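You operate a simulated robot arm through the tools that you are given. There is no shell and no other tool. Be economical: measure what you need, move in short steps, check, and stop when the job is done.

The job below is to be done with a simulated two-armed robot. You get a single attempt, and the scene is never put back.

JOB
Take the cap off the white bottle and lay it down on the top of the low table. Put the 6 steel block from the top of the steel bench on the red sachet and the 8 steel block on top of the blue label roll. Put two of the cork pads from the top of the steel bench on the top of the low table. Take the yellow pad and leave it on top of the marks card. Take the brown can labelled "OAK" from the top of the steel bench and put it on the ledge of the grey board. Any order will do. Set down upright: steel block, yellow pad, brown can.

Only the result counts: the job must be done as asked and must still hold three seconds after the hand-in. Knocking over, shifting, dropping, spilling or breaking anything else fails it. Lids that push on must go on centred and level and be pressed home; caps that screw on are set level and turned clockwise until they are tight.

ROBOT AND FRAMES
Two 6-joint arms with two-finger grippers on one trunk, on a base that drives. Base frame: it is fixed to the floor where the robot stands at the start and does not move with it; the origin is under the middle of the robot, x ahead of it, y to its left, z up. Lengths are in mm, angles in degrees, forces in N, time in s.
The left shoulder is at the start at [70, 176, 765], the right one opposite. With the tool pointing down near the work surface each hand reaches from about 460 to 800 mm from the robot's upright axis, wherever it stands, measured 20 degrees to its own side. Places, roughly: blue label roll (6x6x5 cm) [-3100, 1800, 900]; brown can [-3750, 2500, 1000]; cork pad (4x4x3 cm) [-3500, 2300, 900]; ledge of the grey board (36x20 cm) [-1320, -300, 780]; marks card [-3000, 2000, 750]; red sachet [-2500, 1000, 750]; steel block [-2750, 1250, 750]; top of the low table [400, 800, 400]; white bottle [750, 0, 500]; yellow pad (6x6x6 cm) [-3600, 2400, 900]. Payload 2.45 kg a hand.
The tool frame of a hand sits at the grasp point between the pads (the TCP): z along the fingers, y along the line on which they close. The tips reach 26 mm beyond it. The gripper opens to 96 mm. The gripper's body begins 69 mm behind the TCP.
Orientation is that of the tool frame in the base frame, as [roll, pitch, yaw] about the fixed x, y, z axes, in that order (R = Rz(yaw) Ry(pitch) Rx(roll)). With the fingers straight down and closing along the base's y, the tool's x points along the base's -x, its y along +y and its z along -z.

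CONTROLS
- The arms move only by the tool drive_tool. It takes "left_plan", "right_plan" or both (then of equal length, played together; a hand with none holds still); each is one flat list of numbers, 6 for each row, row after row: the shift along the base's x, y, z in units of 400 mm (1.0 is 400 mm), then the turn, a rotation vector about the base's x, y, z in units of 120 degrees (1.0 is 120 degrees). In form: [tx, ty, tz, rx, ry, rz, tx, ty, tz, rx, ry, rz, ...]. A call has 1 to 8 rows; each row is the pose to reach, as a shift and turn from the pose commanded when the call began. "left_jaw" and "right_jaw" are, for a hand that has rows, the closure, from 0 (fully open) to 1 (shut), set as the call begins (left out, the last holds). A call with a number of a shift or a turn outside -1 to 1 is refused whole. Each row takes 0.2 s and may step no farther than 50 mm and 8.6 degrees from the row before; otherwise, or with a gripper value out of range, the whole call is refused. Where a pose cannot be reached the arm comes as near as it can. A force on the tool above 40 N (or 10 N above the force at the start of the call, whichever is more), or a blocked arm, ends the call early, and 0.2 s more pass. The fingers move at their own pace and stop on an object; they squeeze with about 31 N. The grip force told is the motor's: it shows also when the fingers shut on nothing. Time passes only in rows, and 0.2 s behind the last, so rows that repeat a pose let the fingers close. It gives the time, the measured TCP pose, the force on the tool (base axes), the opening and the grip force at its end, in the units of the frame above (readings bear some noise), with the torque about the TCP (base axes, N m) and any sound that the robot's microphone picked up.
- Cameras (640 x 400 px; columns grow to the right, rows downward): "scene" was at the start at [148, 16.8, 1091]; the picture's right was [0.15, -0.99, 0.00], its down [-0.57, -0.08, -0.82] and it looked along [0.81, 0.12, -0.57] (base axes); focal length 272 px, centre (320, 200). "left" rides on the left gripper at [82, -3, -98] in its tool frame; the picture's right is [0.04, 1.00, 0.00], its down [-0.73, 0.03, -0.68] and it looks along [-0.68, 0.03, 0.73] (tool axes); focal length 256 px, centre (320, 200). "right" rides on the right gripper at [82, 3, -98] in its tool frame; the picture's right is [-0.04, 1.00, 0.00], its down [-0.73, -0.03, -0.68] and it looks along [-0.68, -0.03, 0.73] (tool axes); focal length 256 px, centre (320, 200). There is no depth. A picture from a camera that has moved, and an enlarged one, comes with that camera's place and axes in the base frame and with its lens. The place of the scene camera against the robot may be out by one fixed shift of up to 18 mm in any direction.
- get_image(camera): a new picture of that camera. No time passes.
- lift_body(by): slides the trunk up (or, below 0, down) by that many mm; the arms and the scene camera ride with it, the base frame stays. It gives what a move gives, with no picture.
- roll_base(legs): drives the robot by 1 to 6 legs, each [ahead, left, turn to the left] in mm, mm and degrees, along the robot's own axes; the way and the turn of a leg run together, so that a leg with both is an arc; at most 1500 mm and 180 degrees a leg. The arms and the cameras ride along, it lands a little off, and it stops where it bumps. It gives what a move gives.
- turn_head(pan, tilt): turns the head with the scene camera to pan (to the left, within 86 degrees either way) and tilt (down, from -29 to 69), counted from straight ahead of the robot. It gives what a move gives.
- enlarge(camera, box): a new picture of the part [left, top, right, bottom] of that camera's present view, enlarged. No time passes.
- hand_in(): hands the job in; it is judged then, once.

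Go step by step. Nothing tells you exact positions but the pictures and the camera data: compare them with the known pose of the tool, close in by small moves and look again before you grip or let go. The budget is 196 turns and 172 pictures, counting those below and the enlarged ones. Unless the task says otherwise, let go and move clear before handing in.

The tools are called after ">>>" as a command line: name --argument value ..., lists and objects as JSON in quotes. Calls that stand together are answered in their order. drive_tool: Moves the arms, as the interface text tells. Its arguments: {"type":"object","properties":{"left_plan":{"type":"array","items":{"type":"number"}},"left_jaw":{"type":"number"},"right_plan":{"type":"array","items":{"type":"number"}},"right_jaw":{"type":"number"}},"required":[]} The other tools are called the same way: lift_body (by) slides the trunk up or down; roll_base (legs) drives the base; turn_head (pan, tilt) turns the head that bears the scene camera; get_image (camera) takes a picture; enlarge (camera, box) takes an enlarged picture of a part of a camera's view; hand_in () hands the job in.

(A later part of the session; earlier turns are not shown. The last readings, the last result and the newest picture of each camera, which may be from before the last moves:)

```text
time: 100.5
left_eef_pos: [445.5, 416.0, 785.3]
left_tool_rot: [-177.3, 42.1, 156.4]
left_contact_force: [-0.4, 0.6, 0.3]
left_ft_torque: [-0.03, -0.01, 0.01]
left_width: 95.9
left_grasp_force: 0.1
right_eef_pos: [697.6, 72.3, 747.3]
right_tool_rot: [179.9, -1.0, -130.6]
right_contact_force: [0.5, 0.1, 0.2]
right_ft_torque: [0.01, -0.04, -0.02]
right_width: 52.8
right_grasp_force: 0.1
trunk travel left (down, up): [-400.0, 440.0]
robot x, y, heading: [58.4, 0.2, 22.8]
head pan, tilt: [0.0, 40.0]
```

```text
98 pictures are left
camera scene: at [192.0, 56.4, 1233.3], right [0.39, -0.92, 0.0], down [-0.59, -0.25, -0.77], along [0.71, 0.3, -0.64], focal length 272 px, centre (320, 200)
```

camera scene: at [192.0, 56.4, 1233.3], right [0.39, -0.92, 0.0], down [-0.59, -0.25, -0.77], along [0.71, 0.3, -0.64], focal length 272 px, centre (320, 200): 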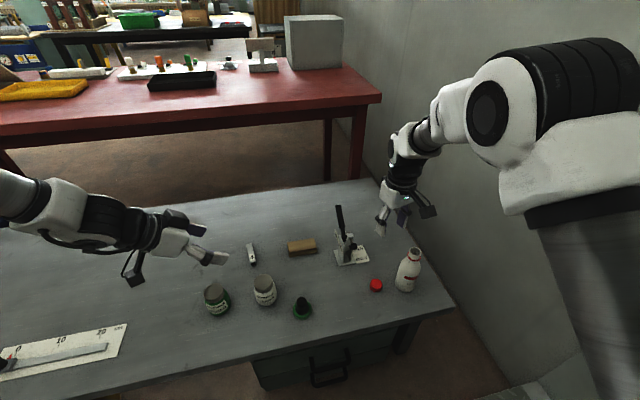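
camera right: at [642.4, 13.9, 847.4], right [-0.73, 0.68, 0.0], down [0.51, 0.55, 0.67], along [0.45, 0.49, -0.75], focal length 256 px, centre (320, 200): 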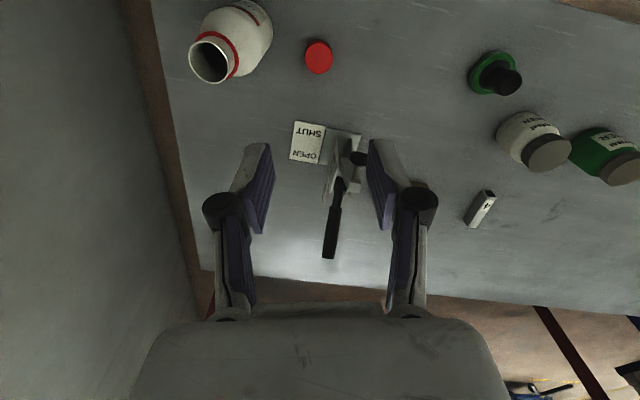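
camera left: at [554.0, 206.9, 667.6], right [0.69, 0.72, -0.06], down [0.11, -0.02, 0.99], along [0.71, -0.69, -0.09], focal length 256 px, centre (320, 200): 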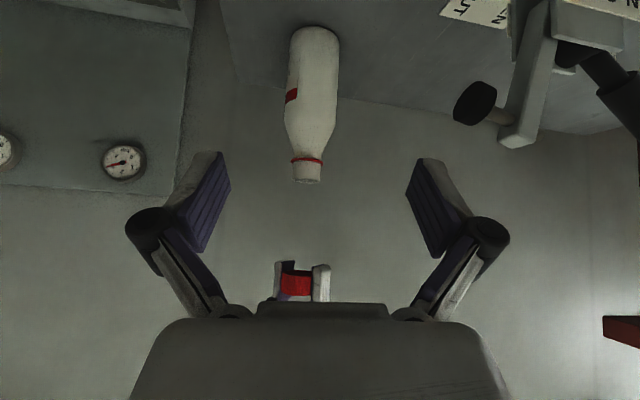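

The cap lies on the low table beside the bottle. I'll tuck both arms into a compact, pointing-down pose before driving off.

>>> drive_tool --left_plan '[0, 0, 0.01, 0.0255, 0.0525, 0, 0, 0, 0.02, 0.051, 0.105, 0, 0, 0, 0.03, 0.0765, 0.1575, 0, 0, 0, 0.04, 0.102, 0.21, 0, 0, 0, 0.05, 0.1275, 0.2625, 0, 0, 0, 0.05, 0.153, 0.315, 0]' --right_plan '[-0.05, -0.021, 0.02, 0, 0, -0.037, -0.1, -0.042, 0.04, 0, 0, -0.074, -0.15, -0.063, 0.06, 0, 0, -0.111, -0.2, -0.084, 0.08, 0, 0, -0.148, -0.25, -0.105, 0.1, 0, 0, -0.185, -0.3, -0.126, 0.12, 0, 0, -0.222]' --right_jaw 0

>>> drive_tool --left_plan '[0, 0, 0, 0, 0, 0.068, 0, 0, 0, 0, 0, 0.136, 0, 0, 0, 0, 0, 0.204, 0, 0, 0, 0, 0, 0.272, 0, 0, 0, 0, 0, 0.34, 0, 0, 0, 0, 0, 0.407]'

>>> turn_head --pan 86 --tilt 20

>>> get_image --camera "scene"

```text
time: 101.9
left_eef_pos: [445.3, 415.4, 806.6]
left_tool_rot: [-178.9, -0.3, 155.8]
left_contact_force: [-0.7, 1.2, -0.6]
left_ft_torque: [0.01, -0.04, 0.04]
left_width: 95.9
left_grasp_force: 0.0
right_eef_pos: [580.2, 21.9, 796.3]
right_tool_rot: [179.9, -1.1, -157.3]
right_contact_force: [0.0, 0.2, 1.1]
right_ft_torque: [-0.01, 0.04, 0.0]
right_width: 95.8
right_grasp_force: 0.1
trunk travel left (down, up): [-400.0, 440.0]
robot x, y, heading: [61.1, 2.9, 22.9]
head pan, tilt: [0.0, 40.0]
```

```text
time: 103.3
left_eef_pos: [443.5, 415.9, 804.6]
left_tool_rot: [-178.8, -0.1, -155.3]
left_contact_force: [-0.4, 0.4, -0.7]
left_ft_torque: [0.0, -0.02, 0.0]
left_width: 96.0
left_grasp_force: 0.2
right_eef_pos: [579.8, 22.0, 797.0]
right_tool_rot: [180.0, -1.0, -157.2]
right_contact_force: [0.3, -0.3, 0.2]
right_ft_torque: [0.01, 0.04, 0.01]
right_width: 96.0
right_grasp_force: 0.1
trunk travel left (down, up): [-400.0, 440.0]
robot x, y, heading: [62.2, -0.6, 22.7]
head pan, tilt: [0.0, 40.0]
```

```text
time: 104.9
left_eef_pos: [444.0, 417.2, 804.9]
left_tool_rot: [-178.8, -0.1, -155.4]
left_contact_force: [0.0, 0.5, 0.5]
left_ft_torque: [-0.01, 0.01, -0.02]
left_width: 96.0
left_grasp_force: 0.1
right_eef_pos: [579.7, 22.7, 796.2]
right_tool_rot: [179.9, -1.0, -157.2]
right_contact_force: [-0.2, -0.2, -0.4]
right_ft_torque: [0.01, -0.03, -0.02]
right_width: 96.0
right_grasp_force: 0.1
trunk travel left (down, up): [-400.0, 440.0]
robot x, y, heading: [60.1, -1.1, 22.8]
head pan, tilt: [85.9, 20.0]
```

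```text
97 pictures are left
camera scene: at [85.0, 112.1, 1264.7], right [0.95, 0.32, 0.0], down [0.11, -0.32, -0.94], along [-0.3, 0.89, -0.34], focal length 272 px, centre (320, 200)
```

scene: 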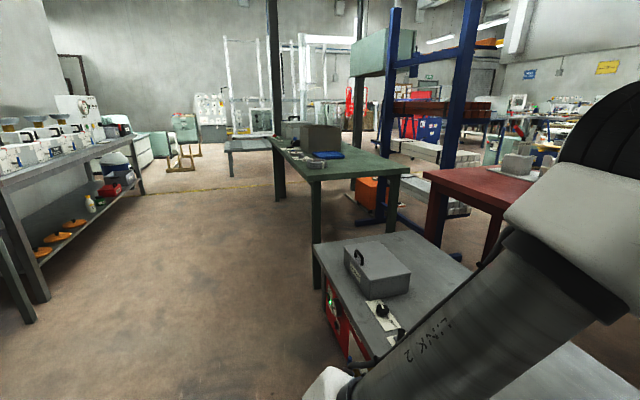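

I'll turn to face the far area and survey it.

>>> roll_base --legs '[[0, 0, 125]]'

>>> turn_head --pan 0 --tilt 18

>>> get_image --camera "scene"

>>> turn_head --pan 60 --tilt 18

>>> get_image --camera "scene"

```text
time: 110.5
left_eef_pos: [-504.1, 90.0, 804.0]
left_tool_rot: [-178.7, 0.0, -31.4]
left_contact_force: [0.7, -0.5, 0.5]
left_ft_torque: [-0.03, 0.02, -0.01]
left_width: 96.1
left_grasp_force: 0.2
right_eef_pos: [-252.9, 421.4, 796.9]
right_tool_rot: [180.0, -1.0, -33.3]
right_contact_force: [-0.4, -0.9, 0.0]
right_ft_torque: [-0.02, -0.02, 0.0]
right_width: 95.7
right_grasp_force: 0.2
trunk travel left (down, up): [-400.0, 440.0]
robot x, y, heading: [58.2, 0.4, 146.6]
head pan, tilt: [85.9, 20.0]
```

```text
time: 112.1
left_eef_pos: [-503.8, 90.8, 805.6]
left_tool_rot: [-178.7, -0.1, -31.5]
left_contact_force: [-0.5, 0.2, 0.3]
left_ft_torque: [0.01, -0.01, 0.01]
left_width: 96.0
left_grasp_force: 0.1
right_eef_pos: [-252.0, 422.0, 796.4]
right_tool_rot: [179.9, -1.0, -33.4]
right_contact_force: [-0.2, 0.0, 0.2]
right_ft_torque: [0.0, 0.02, -0.01]
right_width: 96.0
right_grasp_force: 0.0
trunk travel left (down, up): [-400.0, 440.0]
robot x, y, heading: [57.4, 1.0, 146.7]
head pan, tilt: [0.0, 18.0]
```

```text
96 pictures are left
camera scene: at [-51.6, 83.4, 1267.9], right [0.55, 0.83, 0.0], down [0.26, -0.17, -0.95], along [-0.79, 0.52, -0.31], focal length 272 px, centre (320, 200)
```

scene: 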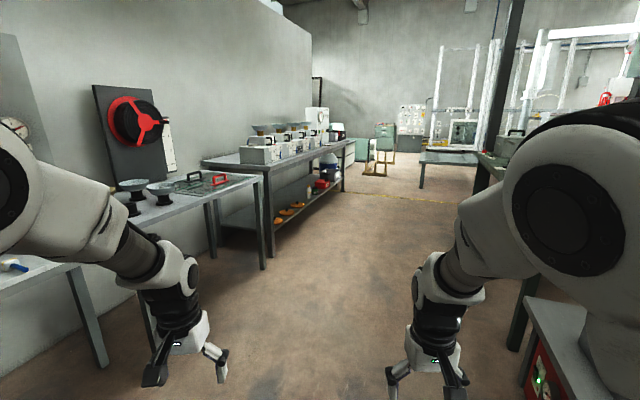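

```text
time: 113.4
left_eef_pos: [-502.7, 89.0, 805.5]
left_tool_rot: [-178.8, -0.1, -31.5]
left_contact_force: [-0.2, -0.7, -0.8]
left_ft_torque: [-0.03, -0.02, 0.0]
left_width: 95.8
left_grasp_force: 0.0
right_eef_pos: [-252.1, 421.8, 797.4]
right_tool_rot: [179.9, -1.0, -33.3]
right_contact_force: [0.3, 1.1, 0.4]
right_ft_torque: [0.02, 0.01, -0.02]
right_width: 96.0
right_grasp_force: 0.0
trunk travel left (down, up): [-400.0, 440.0]
robot x, y, heading: [58.8, 2.1, 146.6]
head pan, tilt: [60.0, 18.0]
```

```text
95 pictures are left
camera scene: at [-57.2, -9.6, 1267.9], right [-0.45, 0.89, 0.0], down [0.28, 0.14, -0.95], along [-0.85, -0.42, -0.31], focal length 272 px, centre (320, 200)
```

scene: 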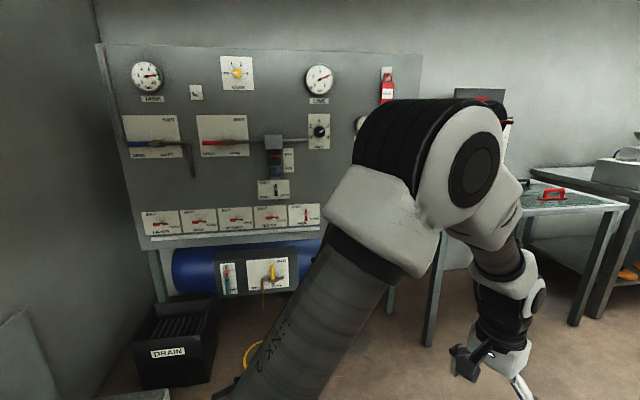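

The steel bench is the long bench along the left wall, and the gauge board is nearer on the left. I'll raise the trunk for clearance and drive toward the bench.

>>> lift_body --by 250

>>> roll_base --legs '[[1200, 0, -2], [1250, 0, 0]]'

>>> get_image --camera "scene"

>>> turn_head --pan 10 --tilt 30

>>> get_image --camera "scene"

```text
time: 116.0
left_eef_pos: [-503.1, 91.0, 1055.0]
left_tool_rot: [-178.8, -0.2, -31.5]
left_contact_force: [0.2, 0.4, -0.5]
left_ft_torque: [-0.02, 0.03, 0.02]
left_width: 95.9
left_grasp_force: 0.1
right_eef_pos: [-251.7, 422.0, 1046.2]
right_tool_rot: [-180.0, -1.0, -33.4]
right_contact_force: [0.7, -0.2, 0.5]
right_ft_torque: [0.01, 0.01, -0.02]
right_width: 96.3
right_grasp_force: 0.0
trunk travel left (down, up): [-650.0, 190.0]
robot x, y, heading: [61.6, 2.7, 146.5]
head pan, tilt: [60.0, 18.0]
```

```text
time: 128.0
left_eef_pos: [-2488.2, 1555.9, 1054.8]
left_tool_rot: [-178.7, -0.1, -34.7]
left_contact_force: [0.0, -0.7, 0.3]
left_ft_torque: [-0.04, 0.01, -0.01]
left_width: 96.0
left_grasp_force: 0.0
right_eef_pos: [-2219.6, 1871.8, 1046.9]
right_tool_rot: [179.9, -1.1, -36.6]
right_contact_force: [0.0, 0.3, -1.0]
right_ft_torque: [0.01, -0.03, 0.02]
right_width: 96.1
right_grasp_force: 0.2
trunk travel left (down, up): [-650.0, 190.0]
robot x, y, heading: [-1932.1, 1433.4, 143.6]
head pan, tilt: [60.0, 18.0]
```

```text
94 pictures are left
camera scene: at [-2049.1, 1430.2, 1518.0], right [-0.4, 0.92, 0.0], down [0.28, 0.12, -0.95], along [-0.87, -0.38, -0.31], focal length 272 px, centre (320, 200)
```

scene: 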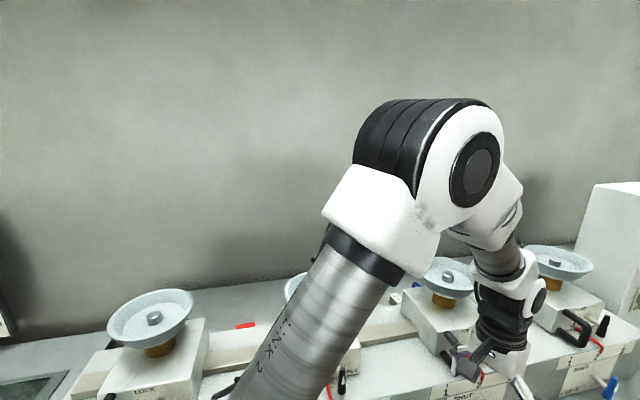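

```text
time: 129.1
left_eef_pos: [-2488.8, 1555.4, 1055.0]
left_tool_rot: [-178.7, -0.2, -34.7]
left_contact_force: [0.6, 0.7, -0.3]
left_ft_torque: [-0.01, -0.02, 0.0]
left_width: 96.1
left_grasp_force: 0.0
right_eef_pos: [-2219.5, 1871.3, 1047.7]
right_tool_rot: [180.0, -1.0, -36.6]
right_contact_force: [-0.5, -0.5, 0.3]
right_ft_torque: [-0.02, 0.0, 0.02]
right_width: 96.0
right_grasp_force: 0.1
trunk travel left (down, up): [-650.0, 190.0]
robot x, y, heading: [-1932.0, 1432.2, 143.6]
head pan, tilt: [10.0, 30.0]
```

```text
93 pictures are left
camera scene: at [-2044.4, 1507.8, 1498.6], right [0.45, 0.89, 0.0], down [0.45, -0.22, -0.87], along [-0.77, 0.39, -0.5], focal length 272 px, centre (320, 200)
```

scene: 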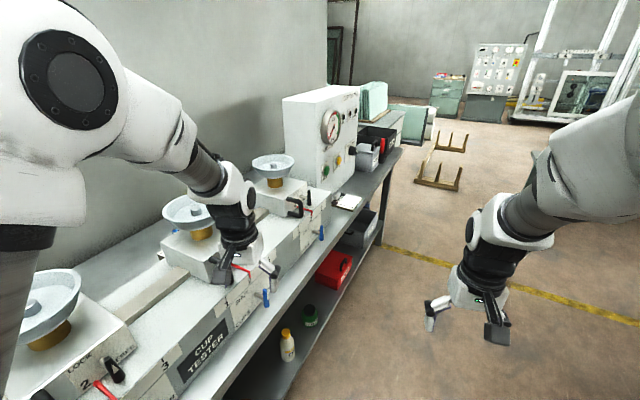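

The bench carries a cup-tester machine. I'll raise the hands well above it and turn to face the bench.

>>> lift_body --by 180

>>> roll_base --legs '[[0, 0, 71]]'

>>> turn_head --pan 0 --tilt 42

>>> get_image --camera "scene"

>>> turn_head --pan -55 --tilt 35

>>> get_image --camera "scene"

```text
time: 131.1
left_eef_pos: [-2488.9, 1553.6, 1234.8]
left_tool_rot: [-178.7, -0.1, -34.7]
left_contact_force: [0.6, 0.9, 0.3]
left_ft_torque: [-0.01, 0.01, -0.04]
left_width: 96.2
left_grasp_force: 0.1
right_eef_pos: [-2218.0, 1872.0, 1226.8]
right_tool_rot: [179.9, -1.0, -36.5]
right_contact_force: [-0.1, -0.5, 0.0]
right_ft_torque: [0.0, 0.01, 0.0]
right_width: 96.0
right_grasp_force: 0.1
trunk travel left (down, up): [-830.0, 10.0]
robot x, y, heading: [-1930.8, 1432.7, 143.3]
head pan, tilt: [10.0, 30.0]
```

```text
time: 134.7
left_eef_pos: [-2221.6, 943.9, 1234.8]
left_tool_rot: [-178.8, -0.1, 37.3]
left_contact_force: [-0.8, -0.1, -0.6]
left_ft_torque: [0.02, -0.01, 0.02]
left_width: 96.0
left_grasp_force: 0.1
right_eef_pos: [-2438.6, 1298.2, 1227.8]
right_tool_rot: [179.9, -1.1, 35.4]
right_contact_force: [0.0, 0.3, 0.6]
right_ft_torque: [0.0, 0.01, -0.02]
right_width: 95.9
right_grasp_force: 0.1
trunk travel left (down, up): [-830.0, 10.0]
robot x, y, heading: [-1933.4, 1432.7, -144.6]
head pan, tilt: [10.0, 30.0]
```

```text
time: 135.4
left_eef_pos: [-2220.1, 943.2, 1235.2]
left_tool_rot: [-178.8, 0.0, 37.3]
left_contact_force: [-0.2, 0.2, 0.0]
left_ft_torque: [0.02, 0.02, -0.01]
left_width: 96.0
left_grasp_force: 0.0
right_eef_pos: [-2438.3, 1297.7, 1226.6]
right_tool_rot: [179.9, -1.0, 35.4]
right_contact_force: [0.8, -0.5, 0.1]
right_ft_torque: [0.0, 0.0, -0.01]
right_width: 95.8
right_grasp_force: 0.0
trunk travel left (down, up): [-830.0, 10.0]
robot x, y, heading: [-1931.9, 1433.1, -144.7]
head pan, tilt: [0.0, 42.0]
```

```text
92 pictures are left
camera scene: at [-2032.3, 1359.6, 1660.4], right [-0.58, 0.82, 0.0], down [0.55, 0.39, -0.74], along [-0.61, -0.43, -0.67], focal length 272 px, centre (320, 200)
```

scene: 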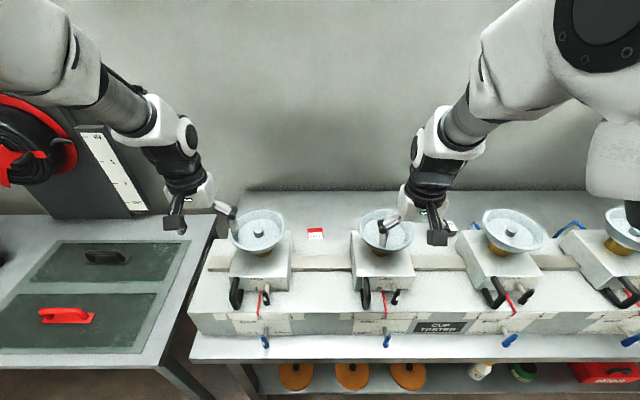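

```text
time: 136.6
left_eef_pos: [-2219.8, 943.7, 1234.9]
left_tool_rot: [-178.9, 0.0, 37.3]
left_contact_force: [-0.1, 0.6, -0.6]
left_ft_torque: [0.01, 0.0, 0.0]
left_width: 95.9
left_grasp_force: 0.0
right_eef_pos: [-2437.7, 1296.8, 1226.5]
right_tool_rot: [179.9, -1.0, 35.4]
right_contact_force: [-0.1, -0.4, 0.1]
right_ft_torque: [0.01, 0.01, 0.01]
right_width: 95.9
right_grasp_force: 0.1
trunk travel left (down, up): [-830.0, 10.0]
robot x, y, heading: [-1931.2, 1430.4, -144.8]
head pan, tilt: [-55.0, 35.0]
```

```text
91 pictures are left
camera scene: at [-2047.2, 1437.6, 1670.8], right [0.34, 0.94, 0.0], down [0.54, -0.19, -0.82], along [-0.77, 0.28, -0.57], focal length 272 px, centre (320, 200)
```

scene: 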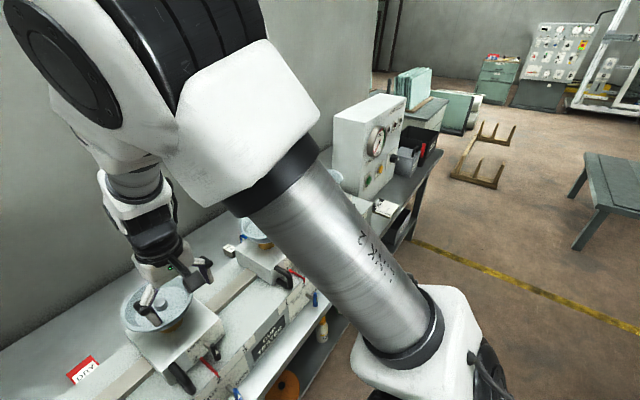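

A red "DRY" sachet lies behind the tester. I'll look straight ahead, zoomed, to find the blocks.

>>> turn_head --pan 0 --tilt 42

>>> enlarge --camera "scene" --box '[200, 170, 640, 345]'

>>> roll_base --legs '[[0, -600, 0]]'

>>> get_image --camera "scene"

```text
time: 137.9
left_eef_pos: [-2220.6, 944.4, 1234.3]
left_tool_rot: [-178.8, -0.1, 37.2]
left_contact_force: [0.5, 0.0, 0.7]
left_ft_torque: [0.02, 0.02, 0.01]
left_width: 96.2
left_grasp_force: 0.2
right_eef_pos: [-2438.5, 1297.2, 1226.6]
right_tool_rot: [179.9, -1.0, 35.4]
right_contact_force: [0.3, 0.6, 0.6]
right_ft_torque: [-0.02, 0.01, -0.02]
right_width: 96.0
right_grasp_force: 0.1
trunk travel left (down, up): [-830.0, 10.0]
robot x, y, heading: [-1933.0, 1433.2, -144.7]
head pan, tilt: [0.0, 42.0]
```

```text
1.45 times, centred on (420, 258) of scene
camera zoom: at [-2032.5, 1359.8, 1660.3], right [-0.58, 0.82, 0.0], down [0.55, 0.39, -0.74], along [-0.61, -0.43, -0.67], focal length 395 px, centre (174, 116)
```

zoom: 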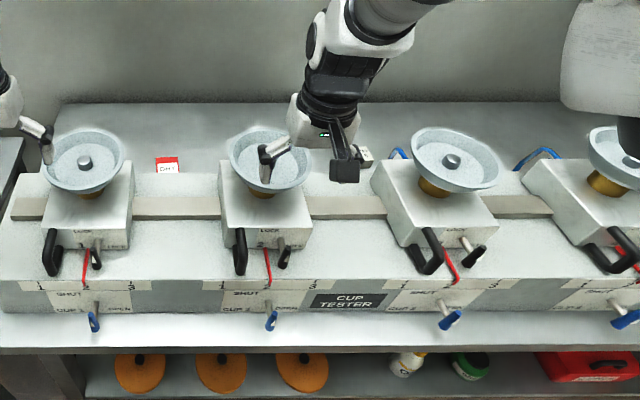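

```text
time: 141.3
left_eef_pos: [-2568.1, 1432.7, 1233.8]
left_tool_rot: [-178.8, -0.1, 37.3]
left_contact_force: [0.2, 0.2, 0.7]
left_ft_torque: [0.05, 0.0, -0.04]
left_width: 95.9
left_grasp_force: 0.1
right_eef_pos: [-2786.0, 1785.7, 1227.9]
right_tool_rot: [180.0, -1.0, 35.5]
right_contact_force: [0.9, -0.4, -0.3]
right_ft_torque: [0.04, -0.01, 0.0]
right_width: 96.0
right_grasp_force: 0.0
trunk travel left (down, up): [-830.0, 10.0]
robot x, y, heading: [-2280.7, 1920.4, -144.6]
head pan, tilt: [0.0, 42.0]
```

```text
89 pictures are left
camera scene: at [-2379.5, 1848.4, 1660.3], right [-0.58, 0.81, 0.0], down [0.54, 0.39, -0.74], along [-0.61, -0.43, -0.67], focal length 272 px, centre (320, 200)
```

scene: 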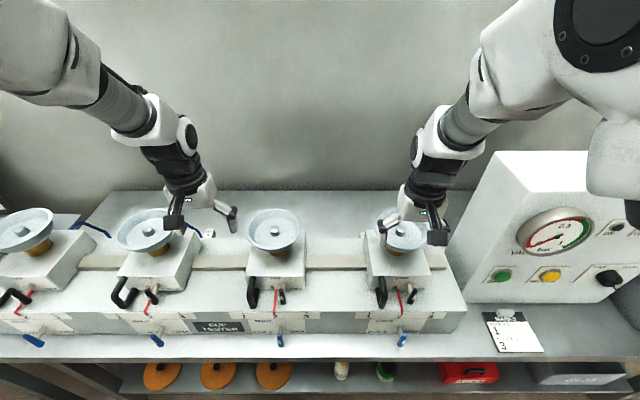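

I see a small steel block behind the tester, and the marks card is the clipboard at the right. I'll back off and slide right to see the rest of the bench.

>>> enlarge --camera "scene" --box '[160, 180, 480, 310]'

>>> roll_base --legs '[[-200, 0, 0], [0, -850, 0]]'

>>> get_image --camera "scene"

```text
2.00 times, centred on (320, 245) of scene
camera zoom: at [-2379.5, 1848.4, 1660.3], right [-0.58, 0.81, 0.0], down [0.54, 0.39, -0.74], along [-0.61, -0.43, -0.67], focal length 544 px, centre (320, 110)
```

zoom: 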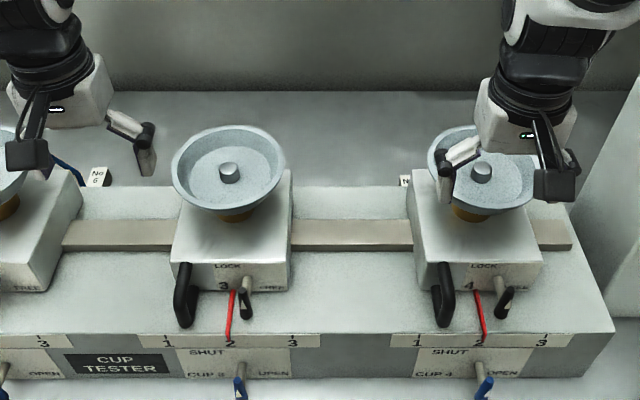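

```text
time: 147.0
left_eef_pos: [-2901.7, 2236.7, 1233.4]
left_tool_rot: [-178.7, -0.1, 37.9]
left_contact_force: [-0.3, -0.6, -0.2]
left_ft_torque: [0.0, 0.01, 0.0]
left_width: 95.9
left_grasp_force: 0.0
right_eef_pos: [-3123.9, 2589.3, 1227.9]
right_tool_rot: [179.9, -1.0, 36.0]
right_contact_force: [0.2, 0.2, -0.2]
right_ft_torque: [0.02, 0.04, 0.04]
right_width: 96.0
right_grasp_force: 0.0
trunk travel left (down, up): [-830.0, 10.0]
robot x, y, heading: [-2619.1, 2730.0, -144.3]
head pan, tilt: [0.0, 42.0]
```

```text
87 pictures are left
camera scene: at [-2719.1, 2655.2, 1660.3], right [-0.59, 0.81, 0.0], down [0.54, 0.39, -0.74], along [-0.6, -0.44, -0.67], focal length 272 px, centre (320, 200)
```

scene: 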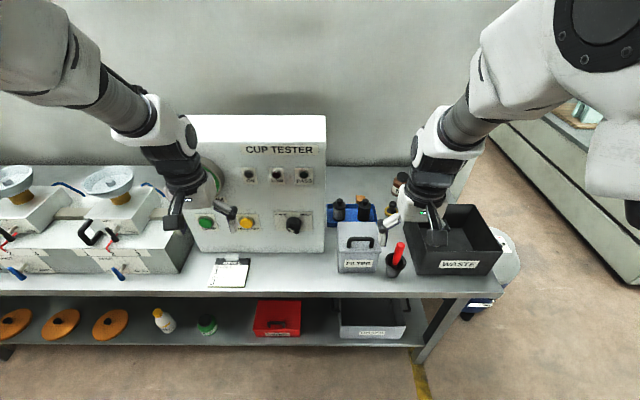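

>>> enlarge --camera "scene" --box '[320, 150, 520, 290]'

>>> get_image --camera "right"

>>> get_image --camera "left"

```text
2.86 times, centred on (420, 220) of scene
camera zoom: at [-2719.1, 2655.2, 1660.3], right [-0.59, 0.81, 0.0], down [0.54, 0.39, -0.74], along [-0.6, -0.44, -0.67], focal length 776 px, centre (34, 143)
```

zoom: 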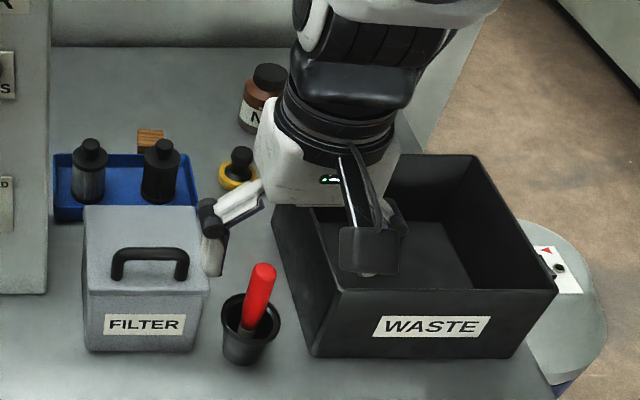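

```text
85 pictures are left
camera right: at [-3059.5, 2632.7, 1326.4], right [0.56, -0.83, 0.0], down [-0.62, -0.41, 0.67], along [-0.55, -0.37, -0.75], focal length 256 px, centre (320, 200)
```

right: 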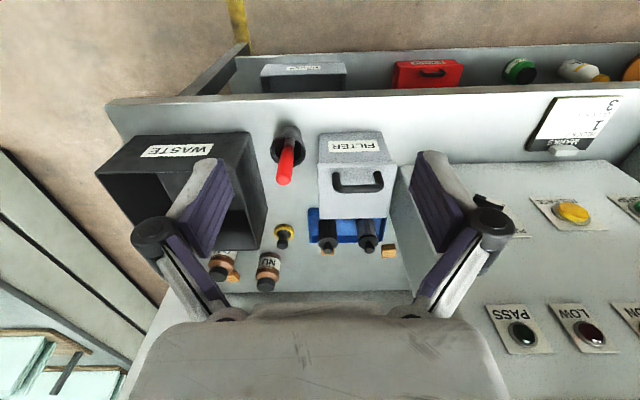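

```text
84 pictures are left
camera left: at [-2838.5, 2287.7, 1334.7], right [0.65, -0.76, -0.02], down [-0.55, -0.49, 0.68], along [-0.53, -0.42, -0.74], focal length 256 px, centre (320, 200)
```

left: 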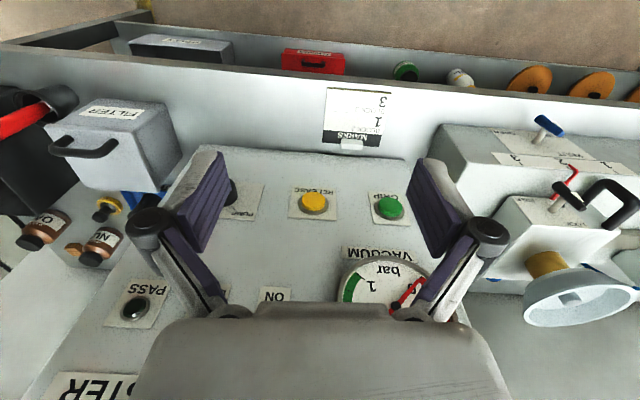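

>>> enlarge --camera "right" --box '[190, 190, 430, 310]'

>>> enlarge --camera "left" --box '[0, 150, 200, 290]'

```text
2.67 times, centred on (310, 250) of right
camera zoom: at [-3059.5, 2632.7, 1326.4], right [0.56, -0.83, 0.0], down [-0.62, -0.41, 0.67], along [-0.55, -0.37, -0.75], focal length 683 px, centre (347, 67)
```

zoom: 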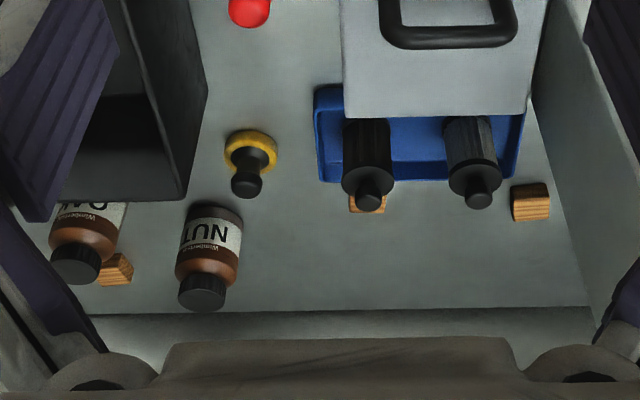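

```text
2.86 times, centred on (100, 220) of left
camera zoom: at [-2838.5, 2287.7, 1334.7], right [0.65, -0.76, -0.02], down [-0.55, -0.49, 0.68], along [-0.53, -0.42, -0.74], focal length 731 px, centre (949, 143)
```

zoom: 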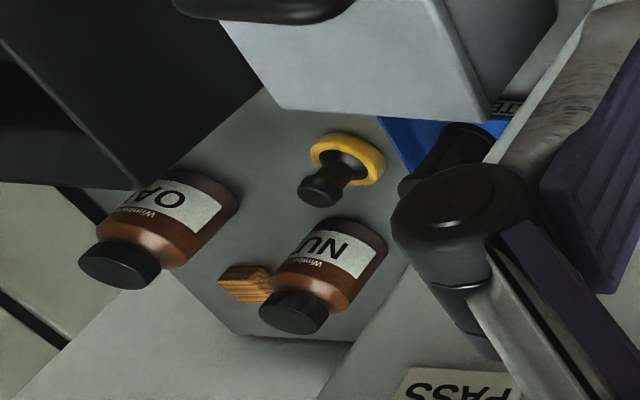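

I've found them: the OAK and NUT cans, three cork pads and the yellow pad at the bench's right end. The No 6 block and others are behind the tester. I'll go round to the open end of the bench and work from there.

>>> roll_base --legs '[[0, -910, 0], [0, 0, 90], [0, -500, 0]]'

>>> turn_head --pan -10 --tilt 50

>>> get_image --camera "scene"

>>> get_image --camera "right"

```text
time: 158.1
left_eef_pos: [-3085.6, 2883.9, 1235.0]
left_tool_rot: [-178.8, 0.0, 125.6]
left_contact_force: [0.3, 0.2, 0.1]
left_ft_torque: [0.0, 0.02, 0.03]
left_width: 96.1
left_grasp_force: 0.1
right_eef_pos: [-3445.8, 2677.2, 1228.0]
right_tool_rot: [-180.0, -1.0, 123.7]
right_contact_force: [0.0, 0.7, -0.4]
right_ft_torque: [-0.01, 0.01, 0.0]
right_width: 96.0
right_grasp_force: 0.1
trunk travel left (down, up): [-830.0, 10.0]
robot x, y, heading: [-3568.4, 3183.1, -56.6]
head pan, tilt: [0.0, 42.0]
```

```text
time: 158.8
left_eef_pos: [-3086.7, 2884.4, 1235.6]
left_tool_rot: [-178.8, 0.0, 125.7]
left_contact_force: [0.5, 0.3, 0.2]
left_ft_torque: [-0.03, -0.02, 0.0]
left_width: 95.5
left_grasp_force: 0.1
right_eef_pos: [-3446.2, 2675.6, 1228.0]
right_tool_rot: [179.9, -1.1, 123.6]
right_contact_force: [-0.3, -0.4, 0.4]
right_ft_torque: [-0.02, -0.01, 0.01]
right_width: 96.0
right_grasp_force: 0.1
trunk travel left (down, up): [-830.0, 10.0]
robot x, y, heading: [-3570.0, 3185.2, -56.2]
head pan, tilt: [-10.0, 50.0]
```

```text
81 pictures are left
camera scene: at [-3498.4, 3076.4, 1649.1], right [-0.92, -0.4, 0.0], down [-0.31, 0.7, -0.64], along [0.26, -0.59, -0.77], focal length 272 px, centre (320, 200)
```

scene: 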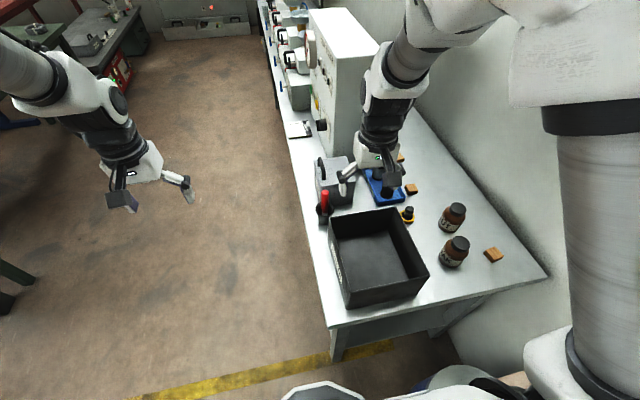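

```text
80 pictures are left
camera right: at [-3489.5, 2744.1, 1326.3], right [0.85, 0.52, 0.0], down [0.39, -0.64, 0.67], along [0.35, -0.57, -0.75], focal length 256 px, centre (320, 200)
```

right: 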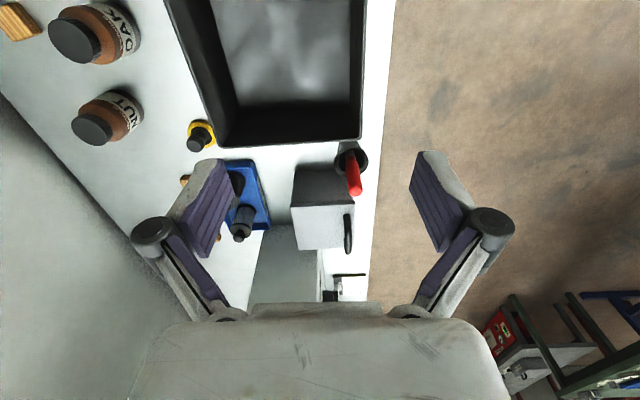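

From the end everything is in reach. OAK's top is near (-3700, 2546, 975) and the bench top is about z 875. I'll slide 170 mm right and lower the trunk so the right hand can take the OAK can.

>>> roll_base --legs '[[0, -170, 0]]'

>>> lift_body --by -150

>>> get_image --camera "scene"

>>> get_image --camera "right"

```text
time: 160.4
left_eef_pos: [-3161.1, 2831.3, 1234.3]
left_tool_rot: [-178.5, -0.1, 125.0]
left_contact_force: [1.1, -0.2, 0.0]
left_ft_torque: [-0.01, 0.04, -0.02]
left_width: 96.1
left_grasp_force: 0.1
right_eef_pos: [-3522.0, 2627.3, 1227.1]
right_tool_rot: [-179.8, -1.0, 123.1]
right_contact_force: [1.1, 1.0, 0.2]
right_ft_torque: [-0.02, 0.08, 0.0]
right_width: 96.2
right_grasp_force: 0.0
trunk travel left (down, up): [-830.0, 10.0]
robot x, y, heading: [-3640.0, 3134.5, -57.0]
head pan, tilt: [-10.0, 50.0]
stopped in leg 1: the robot was blocked; the commanded pose is now the measured one
```

```text
time: 162.1
left_eef_pos: [-3166.1, 2827.5, 1085.1]
left_tool_rot: [-178.7, 0.0, 125.0]
left_contact_force: [0.1, 0.7, 0.0]
left_ft_torque: [0.0, 0.0, -0.01]
left_width: 95.7
left_grasp_force: 0.1
right_eef_pos: [-3527.5, 2625.4, 1076.6]
right_tool_rot: [180.0, -1.1, 123.1]
right_contact_force: [0.2, 0.2, -1.3]
right_ft_torque: [-0.02, -0.01, 0.0]
right_width: 96.0
right_grasp_force: 0.0
trunk travel left (down, up): [-680.0, 160.0]
robot x, y, heading: [-3648.0, 3135.5, -57.0]
head pan, tilt: [-10.0, 50.0]
```

```text
79 pictures are left
camera scene: at [-3574.9, 3025.2, 1499.2], right [-0.92, -0.39, 0.0], down [-0.3, 0.71, -0.64], along [0.25, -0.59, -0.77], focal length 272 px, centre (320, 200)
```

scene: 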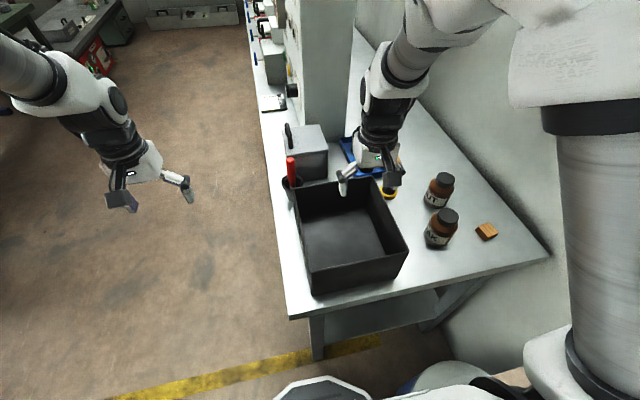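

```text
78 pictures are left
camera right: at [-3569.7, 2692.6, 1176.6], right [0.86, 0.51, 0.0], down [0.38, -0.64, 0.67], along [0.34, -0.57, -0.75], focal length 256 px, centre (320, 200)
```

right: 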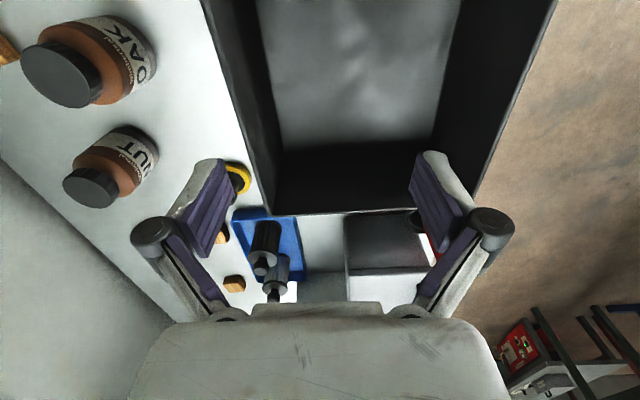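

The base was blocked by a container beside the bench end, so I back off 20 mm. The right hand then goes over OAK, turned so its fingers close along the free direction.

>>> roll_base --legs '[[0, 25, 0]]'

>>> drive_tool --right_plan '[-0.06, -0.03, 0.03, 0, 0, 0.0685, -0.12, -0.06, 0.03, 0, 0, 0.137, -0.18, -0.09, 0.03, 0, 0, 0.2055, -0.24, -0.12, 0.03, 0, 0, 0.274, -0.3, -0.15, 0.03, 0, 0, 0.3425, -0.36, -0.18, 0.03, 0, 0, 0.411, -0.42, -0.205, 0.03, 0, 0, 0.4795, -0.47, -0.22, 0.03, 0, 0, 0.548]' --right_jaw 0.12

>>> drive_tool --right_plan '[0, 0, 0, 0, 0, 0.0685, 0, 0, 0, 0, 0, 0.137, 0, 0, 0, 0, 0, 0.2]'

>>> get_image --camera "right"

>>> get_image --camera "scene"

```text
time: 162.9
left_eef_pos: [-3148.9, 2838.6, 1085.7]
left_tool_rot: [-179.0, -0.1, 124.9]
left_contact_force: [-0.8, -0.5, 0.5]
left_ft_torque: [0.01, -0.01, -0.01]
left_width: 96.1
left_grasp_force: 0.0
right_eef_pos: [-3510.9, 2636.0, 1075.4]
right_tool_rot: [179.7, -1.1, 123.1]
right_contact_force: [-0.3, -0.1, -0.1]
right_ft_torque: [0.04, -0.04, 0.0]
right_width: 95.9
right_grasp_force: 0.1
trunk travel left (down, up): [-680.0, 160.0]
robot x, y, heading: [-3620.8, 3148.7, -57.3]
head pan, tilt: [-10.0, 50.0]
```

```text
time: 164.7
left_eef_pos: [-3146.1, 2840.4, 1085.1]
left_tool_rot: [-178.9, -0.1, 124.9]
left_contact_force: [-0.7, 0.6, -0.1]
left_ft_torque: [-0.01, 0.0, 0.04]
left_width: 96.1
left_grasp_force: 0.0
right_eef_pos: [-3697.6, 2549.3, 1090.0]
right_tool_rot: [179.9, -0.9, -171.0]
right_contact_force: [0.8, 0.2, -0.3]
right_ft_torque: [-0.02, -0.02, 0.02]
right_width: 84.5
right_grasp_force: 0.0
trunk travel left (down, up): [-680.0, 160.0]
robot x, y, heading: [-3619.6, 3145.4, -57.3]
head pan, tilt: [-10.0, 50.0]
```

```text
time: 165.5
left_eef_pos: [-3144.7, 2841.1, 1083.8]
left_tool_rot: [-178.8, -0.1, 124.9]
left_contact_force: [-0.4, -0.3, 0.4]
left_ft_torque: [-0.01, -0.04, 0.01]
left_width: 95.8
left_grasp_force: 0.0
right_eef_pos: [-3695.4, 2549.4, 1088.7]
right_tool_rot: [179.9, -1.0, -147.1]
right_contact_force: [0.0, -0.8, 0.4]
right_ft_torque: [0.01, 0.01, 0.0]
right_width: 84.3
right_grasp_force: 0.1
trunk travel left (down, up): [-680.0, 160.0]
robot x, y, heading: [-3623.4, 3152.5, -56.9]
head pan, tilt: [-10.0, 50.0]
```

```text
77 pictures are left
camera right: at [-3765.6, 2507.9, 1189.2], right [-0.51, 0.86, 0.0], down [0.64, 0.38, 0.67], along [0.57, 0.34, -0.75], focal length 256 px, centre (320, 200)
```

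right: 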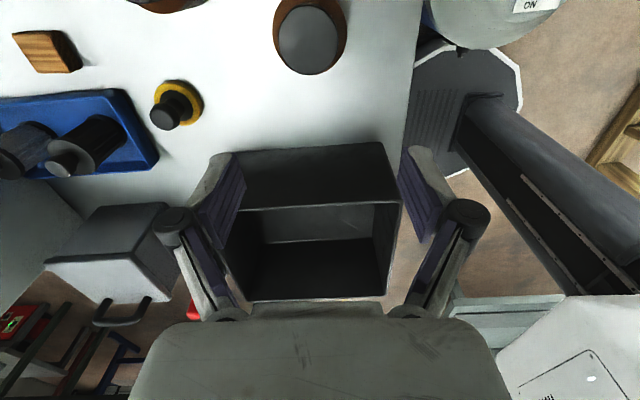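

```text
76 pictures are left
camera scene: at [-3554.4, 3038.2, 1499.1], right [-0.92, -0.39, 0.0], down [-0.3, 0.71, -0.64], along [0.25, -0.59, -0.77], focal length 272 px, centre (320, 200)
```

scene: 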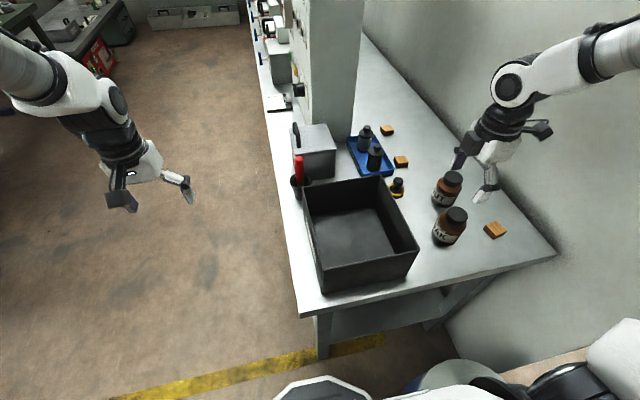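

The views disagree slightly. Combining them puts OAK at about (-3727, 2520) with its top near z 930. I'll shift there, come lower and look again.

>>> drive_tool --right_plan '[-0.04, -0.036, 0, 0, 0, 0.03, -0.078, -0.072, -0.06, 0, 0, 0.03, -0.078, -0.072, -0.16, 0, 0, 0.03]'

>>> get_image --camera "right"

```text
time: 166.3
left_eef_pos: [-3145.2, 2839.7, 1083.8]
left_tool_rot: [-178.9, -0.1, 125.0]
left_contact_force: [-0.1, -0.1, 0.5]
left_ft_torque: [-0.05, -0.01, 0.03]
left_width: 95.8
left_grasp_force: 0.1
right_eef_pos: [-3726.0, 2521.5, 1025.4]
right_tool_rot: [179.8, -1.0, -143.5]
right_contact_force: [0.5, 0.0, -0.7]
right_ft_torque: [0.02, 0.02, 0.01]
right_width: 84.3
right_grasp_force: 0.1
trunk travel left (down, up): [-680.0, 160.0]
robot x, y, heading: [-3619.8, 3148.6, -56.9]
head pan, tilt: [-10.0, 50.0]
```

```text
75 pictures are left
camera right: at [-3793.0, 2475.8, 1124.9], right [-0.56, 0.83, 0.0], down [0.62, 0.42, 0.67], along [0.55, 0.38, -0.75], focal length 256 px, centre (320, 200)
```

right: 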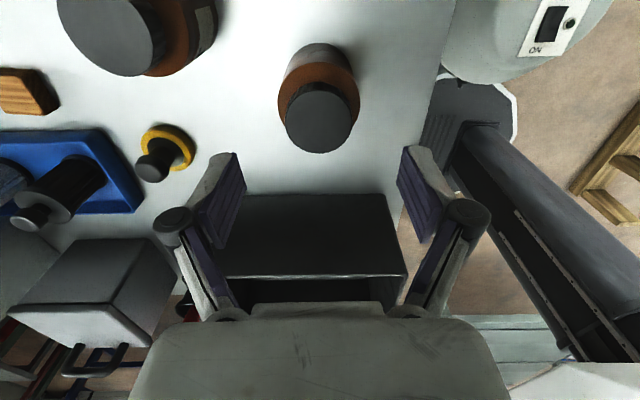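

Centred on the cap. I'll make a small correction and descend around the can.

>>> drive_tool --right_plan '[0.01, 0.008, -0.1, 0, 0, 0, 0.01, 0.008, -0.2, 0, 0, 0, 0.01, 0.008, -0.275, 0, 0, 0]'

>>> get_image --camera "right"

>>> get_image --camera "scene"

```text
time: 167.1
left_eef_pos: [-3144.7, 2839.1, 1085.0]
left_tool_rot: [-178.8, -0.1, 124.9]
left_contact_force: [-0.3, 0.7, 0.2]
left_ft_torque: [-0.01, 0.01, -0.03]
left_width: 95.9
left_grasp_force: 0.1
right_eef_pos: [-3720.6, 2524.0, 914.4]
right_tool_rot: [179.9, -1.0, -143.6]
right_contact_force: [-0.6, -0.3, -0.1]
right_ft_torque: [-0.02, 0.0, -0.01]
right_width: 84.4
right_grasp_force: 0.0
trunk travel left (down, up): [-680.0, 160.0]
robot x, y, heading: [-3621.9, 3153.1, -57.1]
head pan, tilt: [-10.0, 50.0]
```

```text
74 pictures are left
camera right: at [-3788.9, 2477.8, 1013.5], right [-0.56, 0.83, 0.0], down [0.62, 0.42, 0.67], along [0.55, 0.37, -0.75], focal length 256 px, centre (320, 200)
```

right: 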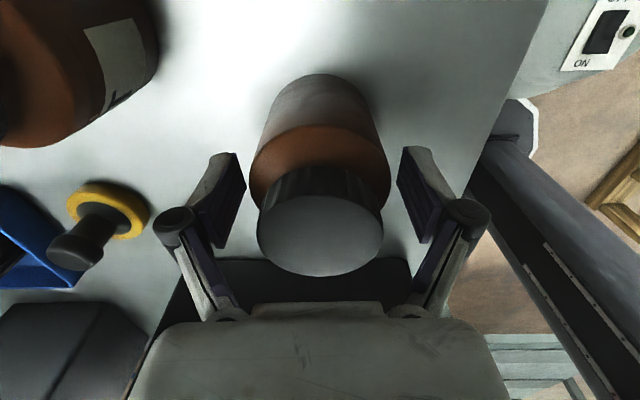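

```text
73 pictures are left
camera scene: at [-3554.8, 3037.9, 1499.1], right [-0.92, -0.39, 0.0], down [-0.3, 0.71, -0.64], along [0.25, -0.59, -0.77], focal length 272 px, centre (320, 200)
```

scene: 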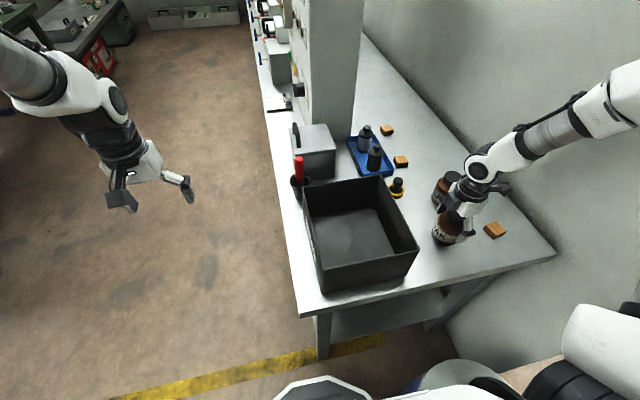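

The can is centred between the fingers. I'll go 20 mm lower and close.

>>> drive_tool --right_plan '[-0.01, -0.007, -0.05, 0, 0, 0, -0.01, -0.007, -0.05, 0, 0, 0]'

>>> drive_tool --right_plan '[0, 0, 0, 0, 0, 0, 0, 0, 0, 0, 0, 0, 0, 0, 0, 0, 0, 0]' --right_jaw 1

>>> drive_tool --right_plan '[0, 0, 0.05, 0, 0, 0, 0, 0, 0.15, 0, 0, 0, 0, 0, 0.25, 0, 0, 0, 0, 0, 0.35, 0, 0, 0, 0, 0, 0.45, 0, 0, 0]'

>>> get_image --camera "scene"

```text
time: 167.7
left_eef_pos: [-3144.5, 2841.2, 1084.7]
left_tool_rot: [-178.8, 0.0, 124.9]
left_contact_force: [-0.1, 0.0, -0.3]
left_ft_torque: [-0.01, 0.0, 0.03]
left_width: 96.1
left_grasp_force: 0.0
right_eef_pos: [-3727.1, 2520.1, 893.9]
right_tool_rot: [-180.0, -1.0, -143.5]
right_contact_force: [0.3, -0.4, -0.2]
right_ft_torque: [0.01, -0.01, 0.0]
right_width: 84.5
right_grasp_force: 0.0
trunk travel left (down, up): [-680.0, 160.0]
robot x, y, heading: [-3620.0, 3148.8, -57.1]
head pan, tilt: [-10.0, 50.0]
```

```text
time: 168.5
left_eef_pos: [-3144.6, 2840.7, 1085.8]
left_tool_rot: [-178.9, -0.1, 124.9]
left_contact_force: [0.1, 0.4, -0.5]
left_ft_torque: [-0.01, 0.01, -0.05]
left_width: 96.1
left_grasp_force: 0.1
right_eef_pos: [-3727.3, 2520.4, 895.0]
right_tool_rot: [179.9, -1.0, -143.6]
right_contact_force: [0.4, -1.0, 7.8]
right_ft_torque: [0.19, 0.13, 0.01]
right_width: 67.1
right_grasp_force: 30.9
trunk travel left (down, up): [-680.0, 160.0]
robot x, y, heading: [-3621.9, 3148.4, -57.0]
head pan, tilt: [-10.0, 50.0]
```

```text
time: 169.7
left_eef_pos: [-3145.6, 2841.2, 1085.8]
left_tool_rot: [-178.8, -0.1, 124.8]
left_contact_force: [-0.3, 0.3, -0.1]
left_ft_torque: [0.01, 0.04, 0.0]
left_width: 95.8
left_grasp_force: 0.1
right_eef_pos: [-3728.8, 2521.8, 1074.2]
right_tool_rot: [179.9, -1.0, -143.5]
right_contact_force: [-0.1, -0.1, -2.2]
right_ft_torque: [-0.04, 0.03, -0.02]
right_width: 66.9
right_grasp_force: 31.0
trunk travel left (down, up): [-680.0, 160.0]
robot x, y, heading: [-3623.1, 3148.7, -57.0]
head pan, tilt: [-10.0, 50.0]
```

```text
72 pictures are left
camera scene: at [-3554.8, 3039.6, 1499.2], right [-0.92, -0.39, 0.0], down [-0.3, 0.7, -0.64], along [0.25, -0.59, -0.77], focal length 272 px, centre (320, 200)
```

scene: 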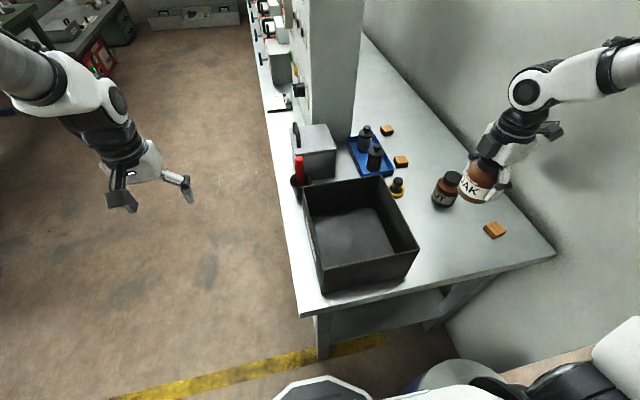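

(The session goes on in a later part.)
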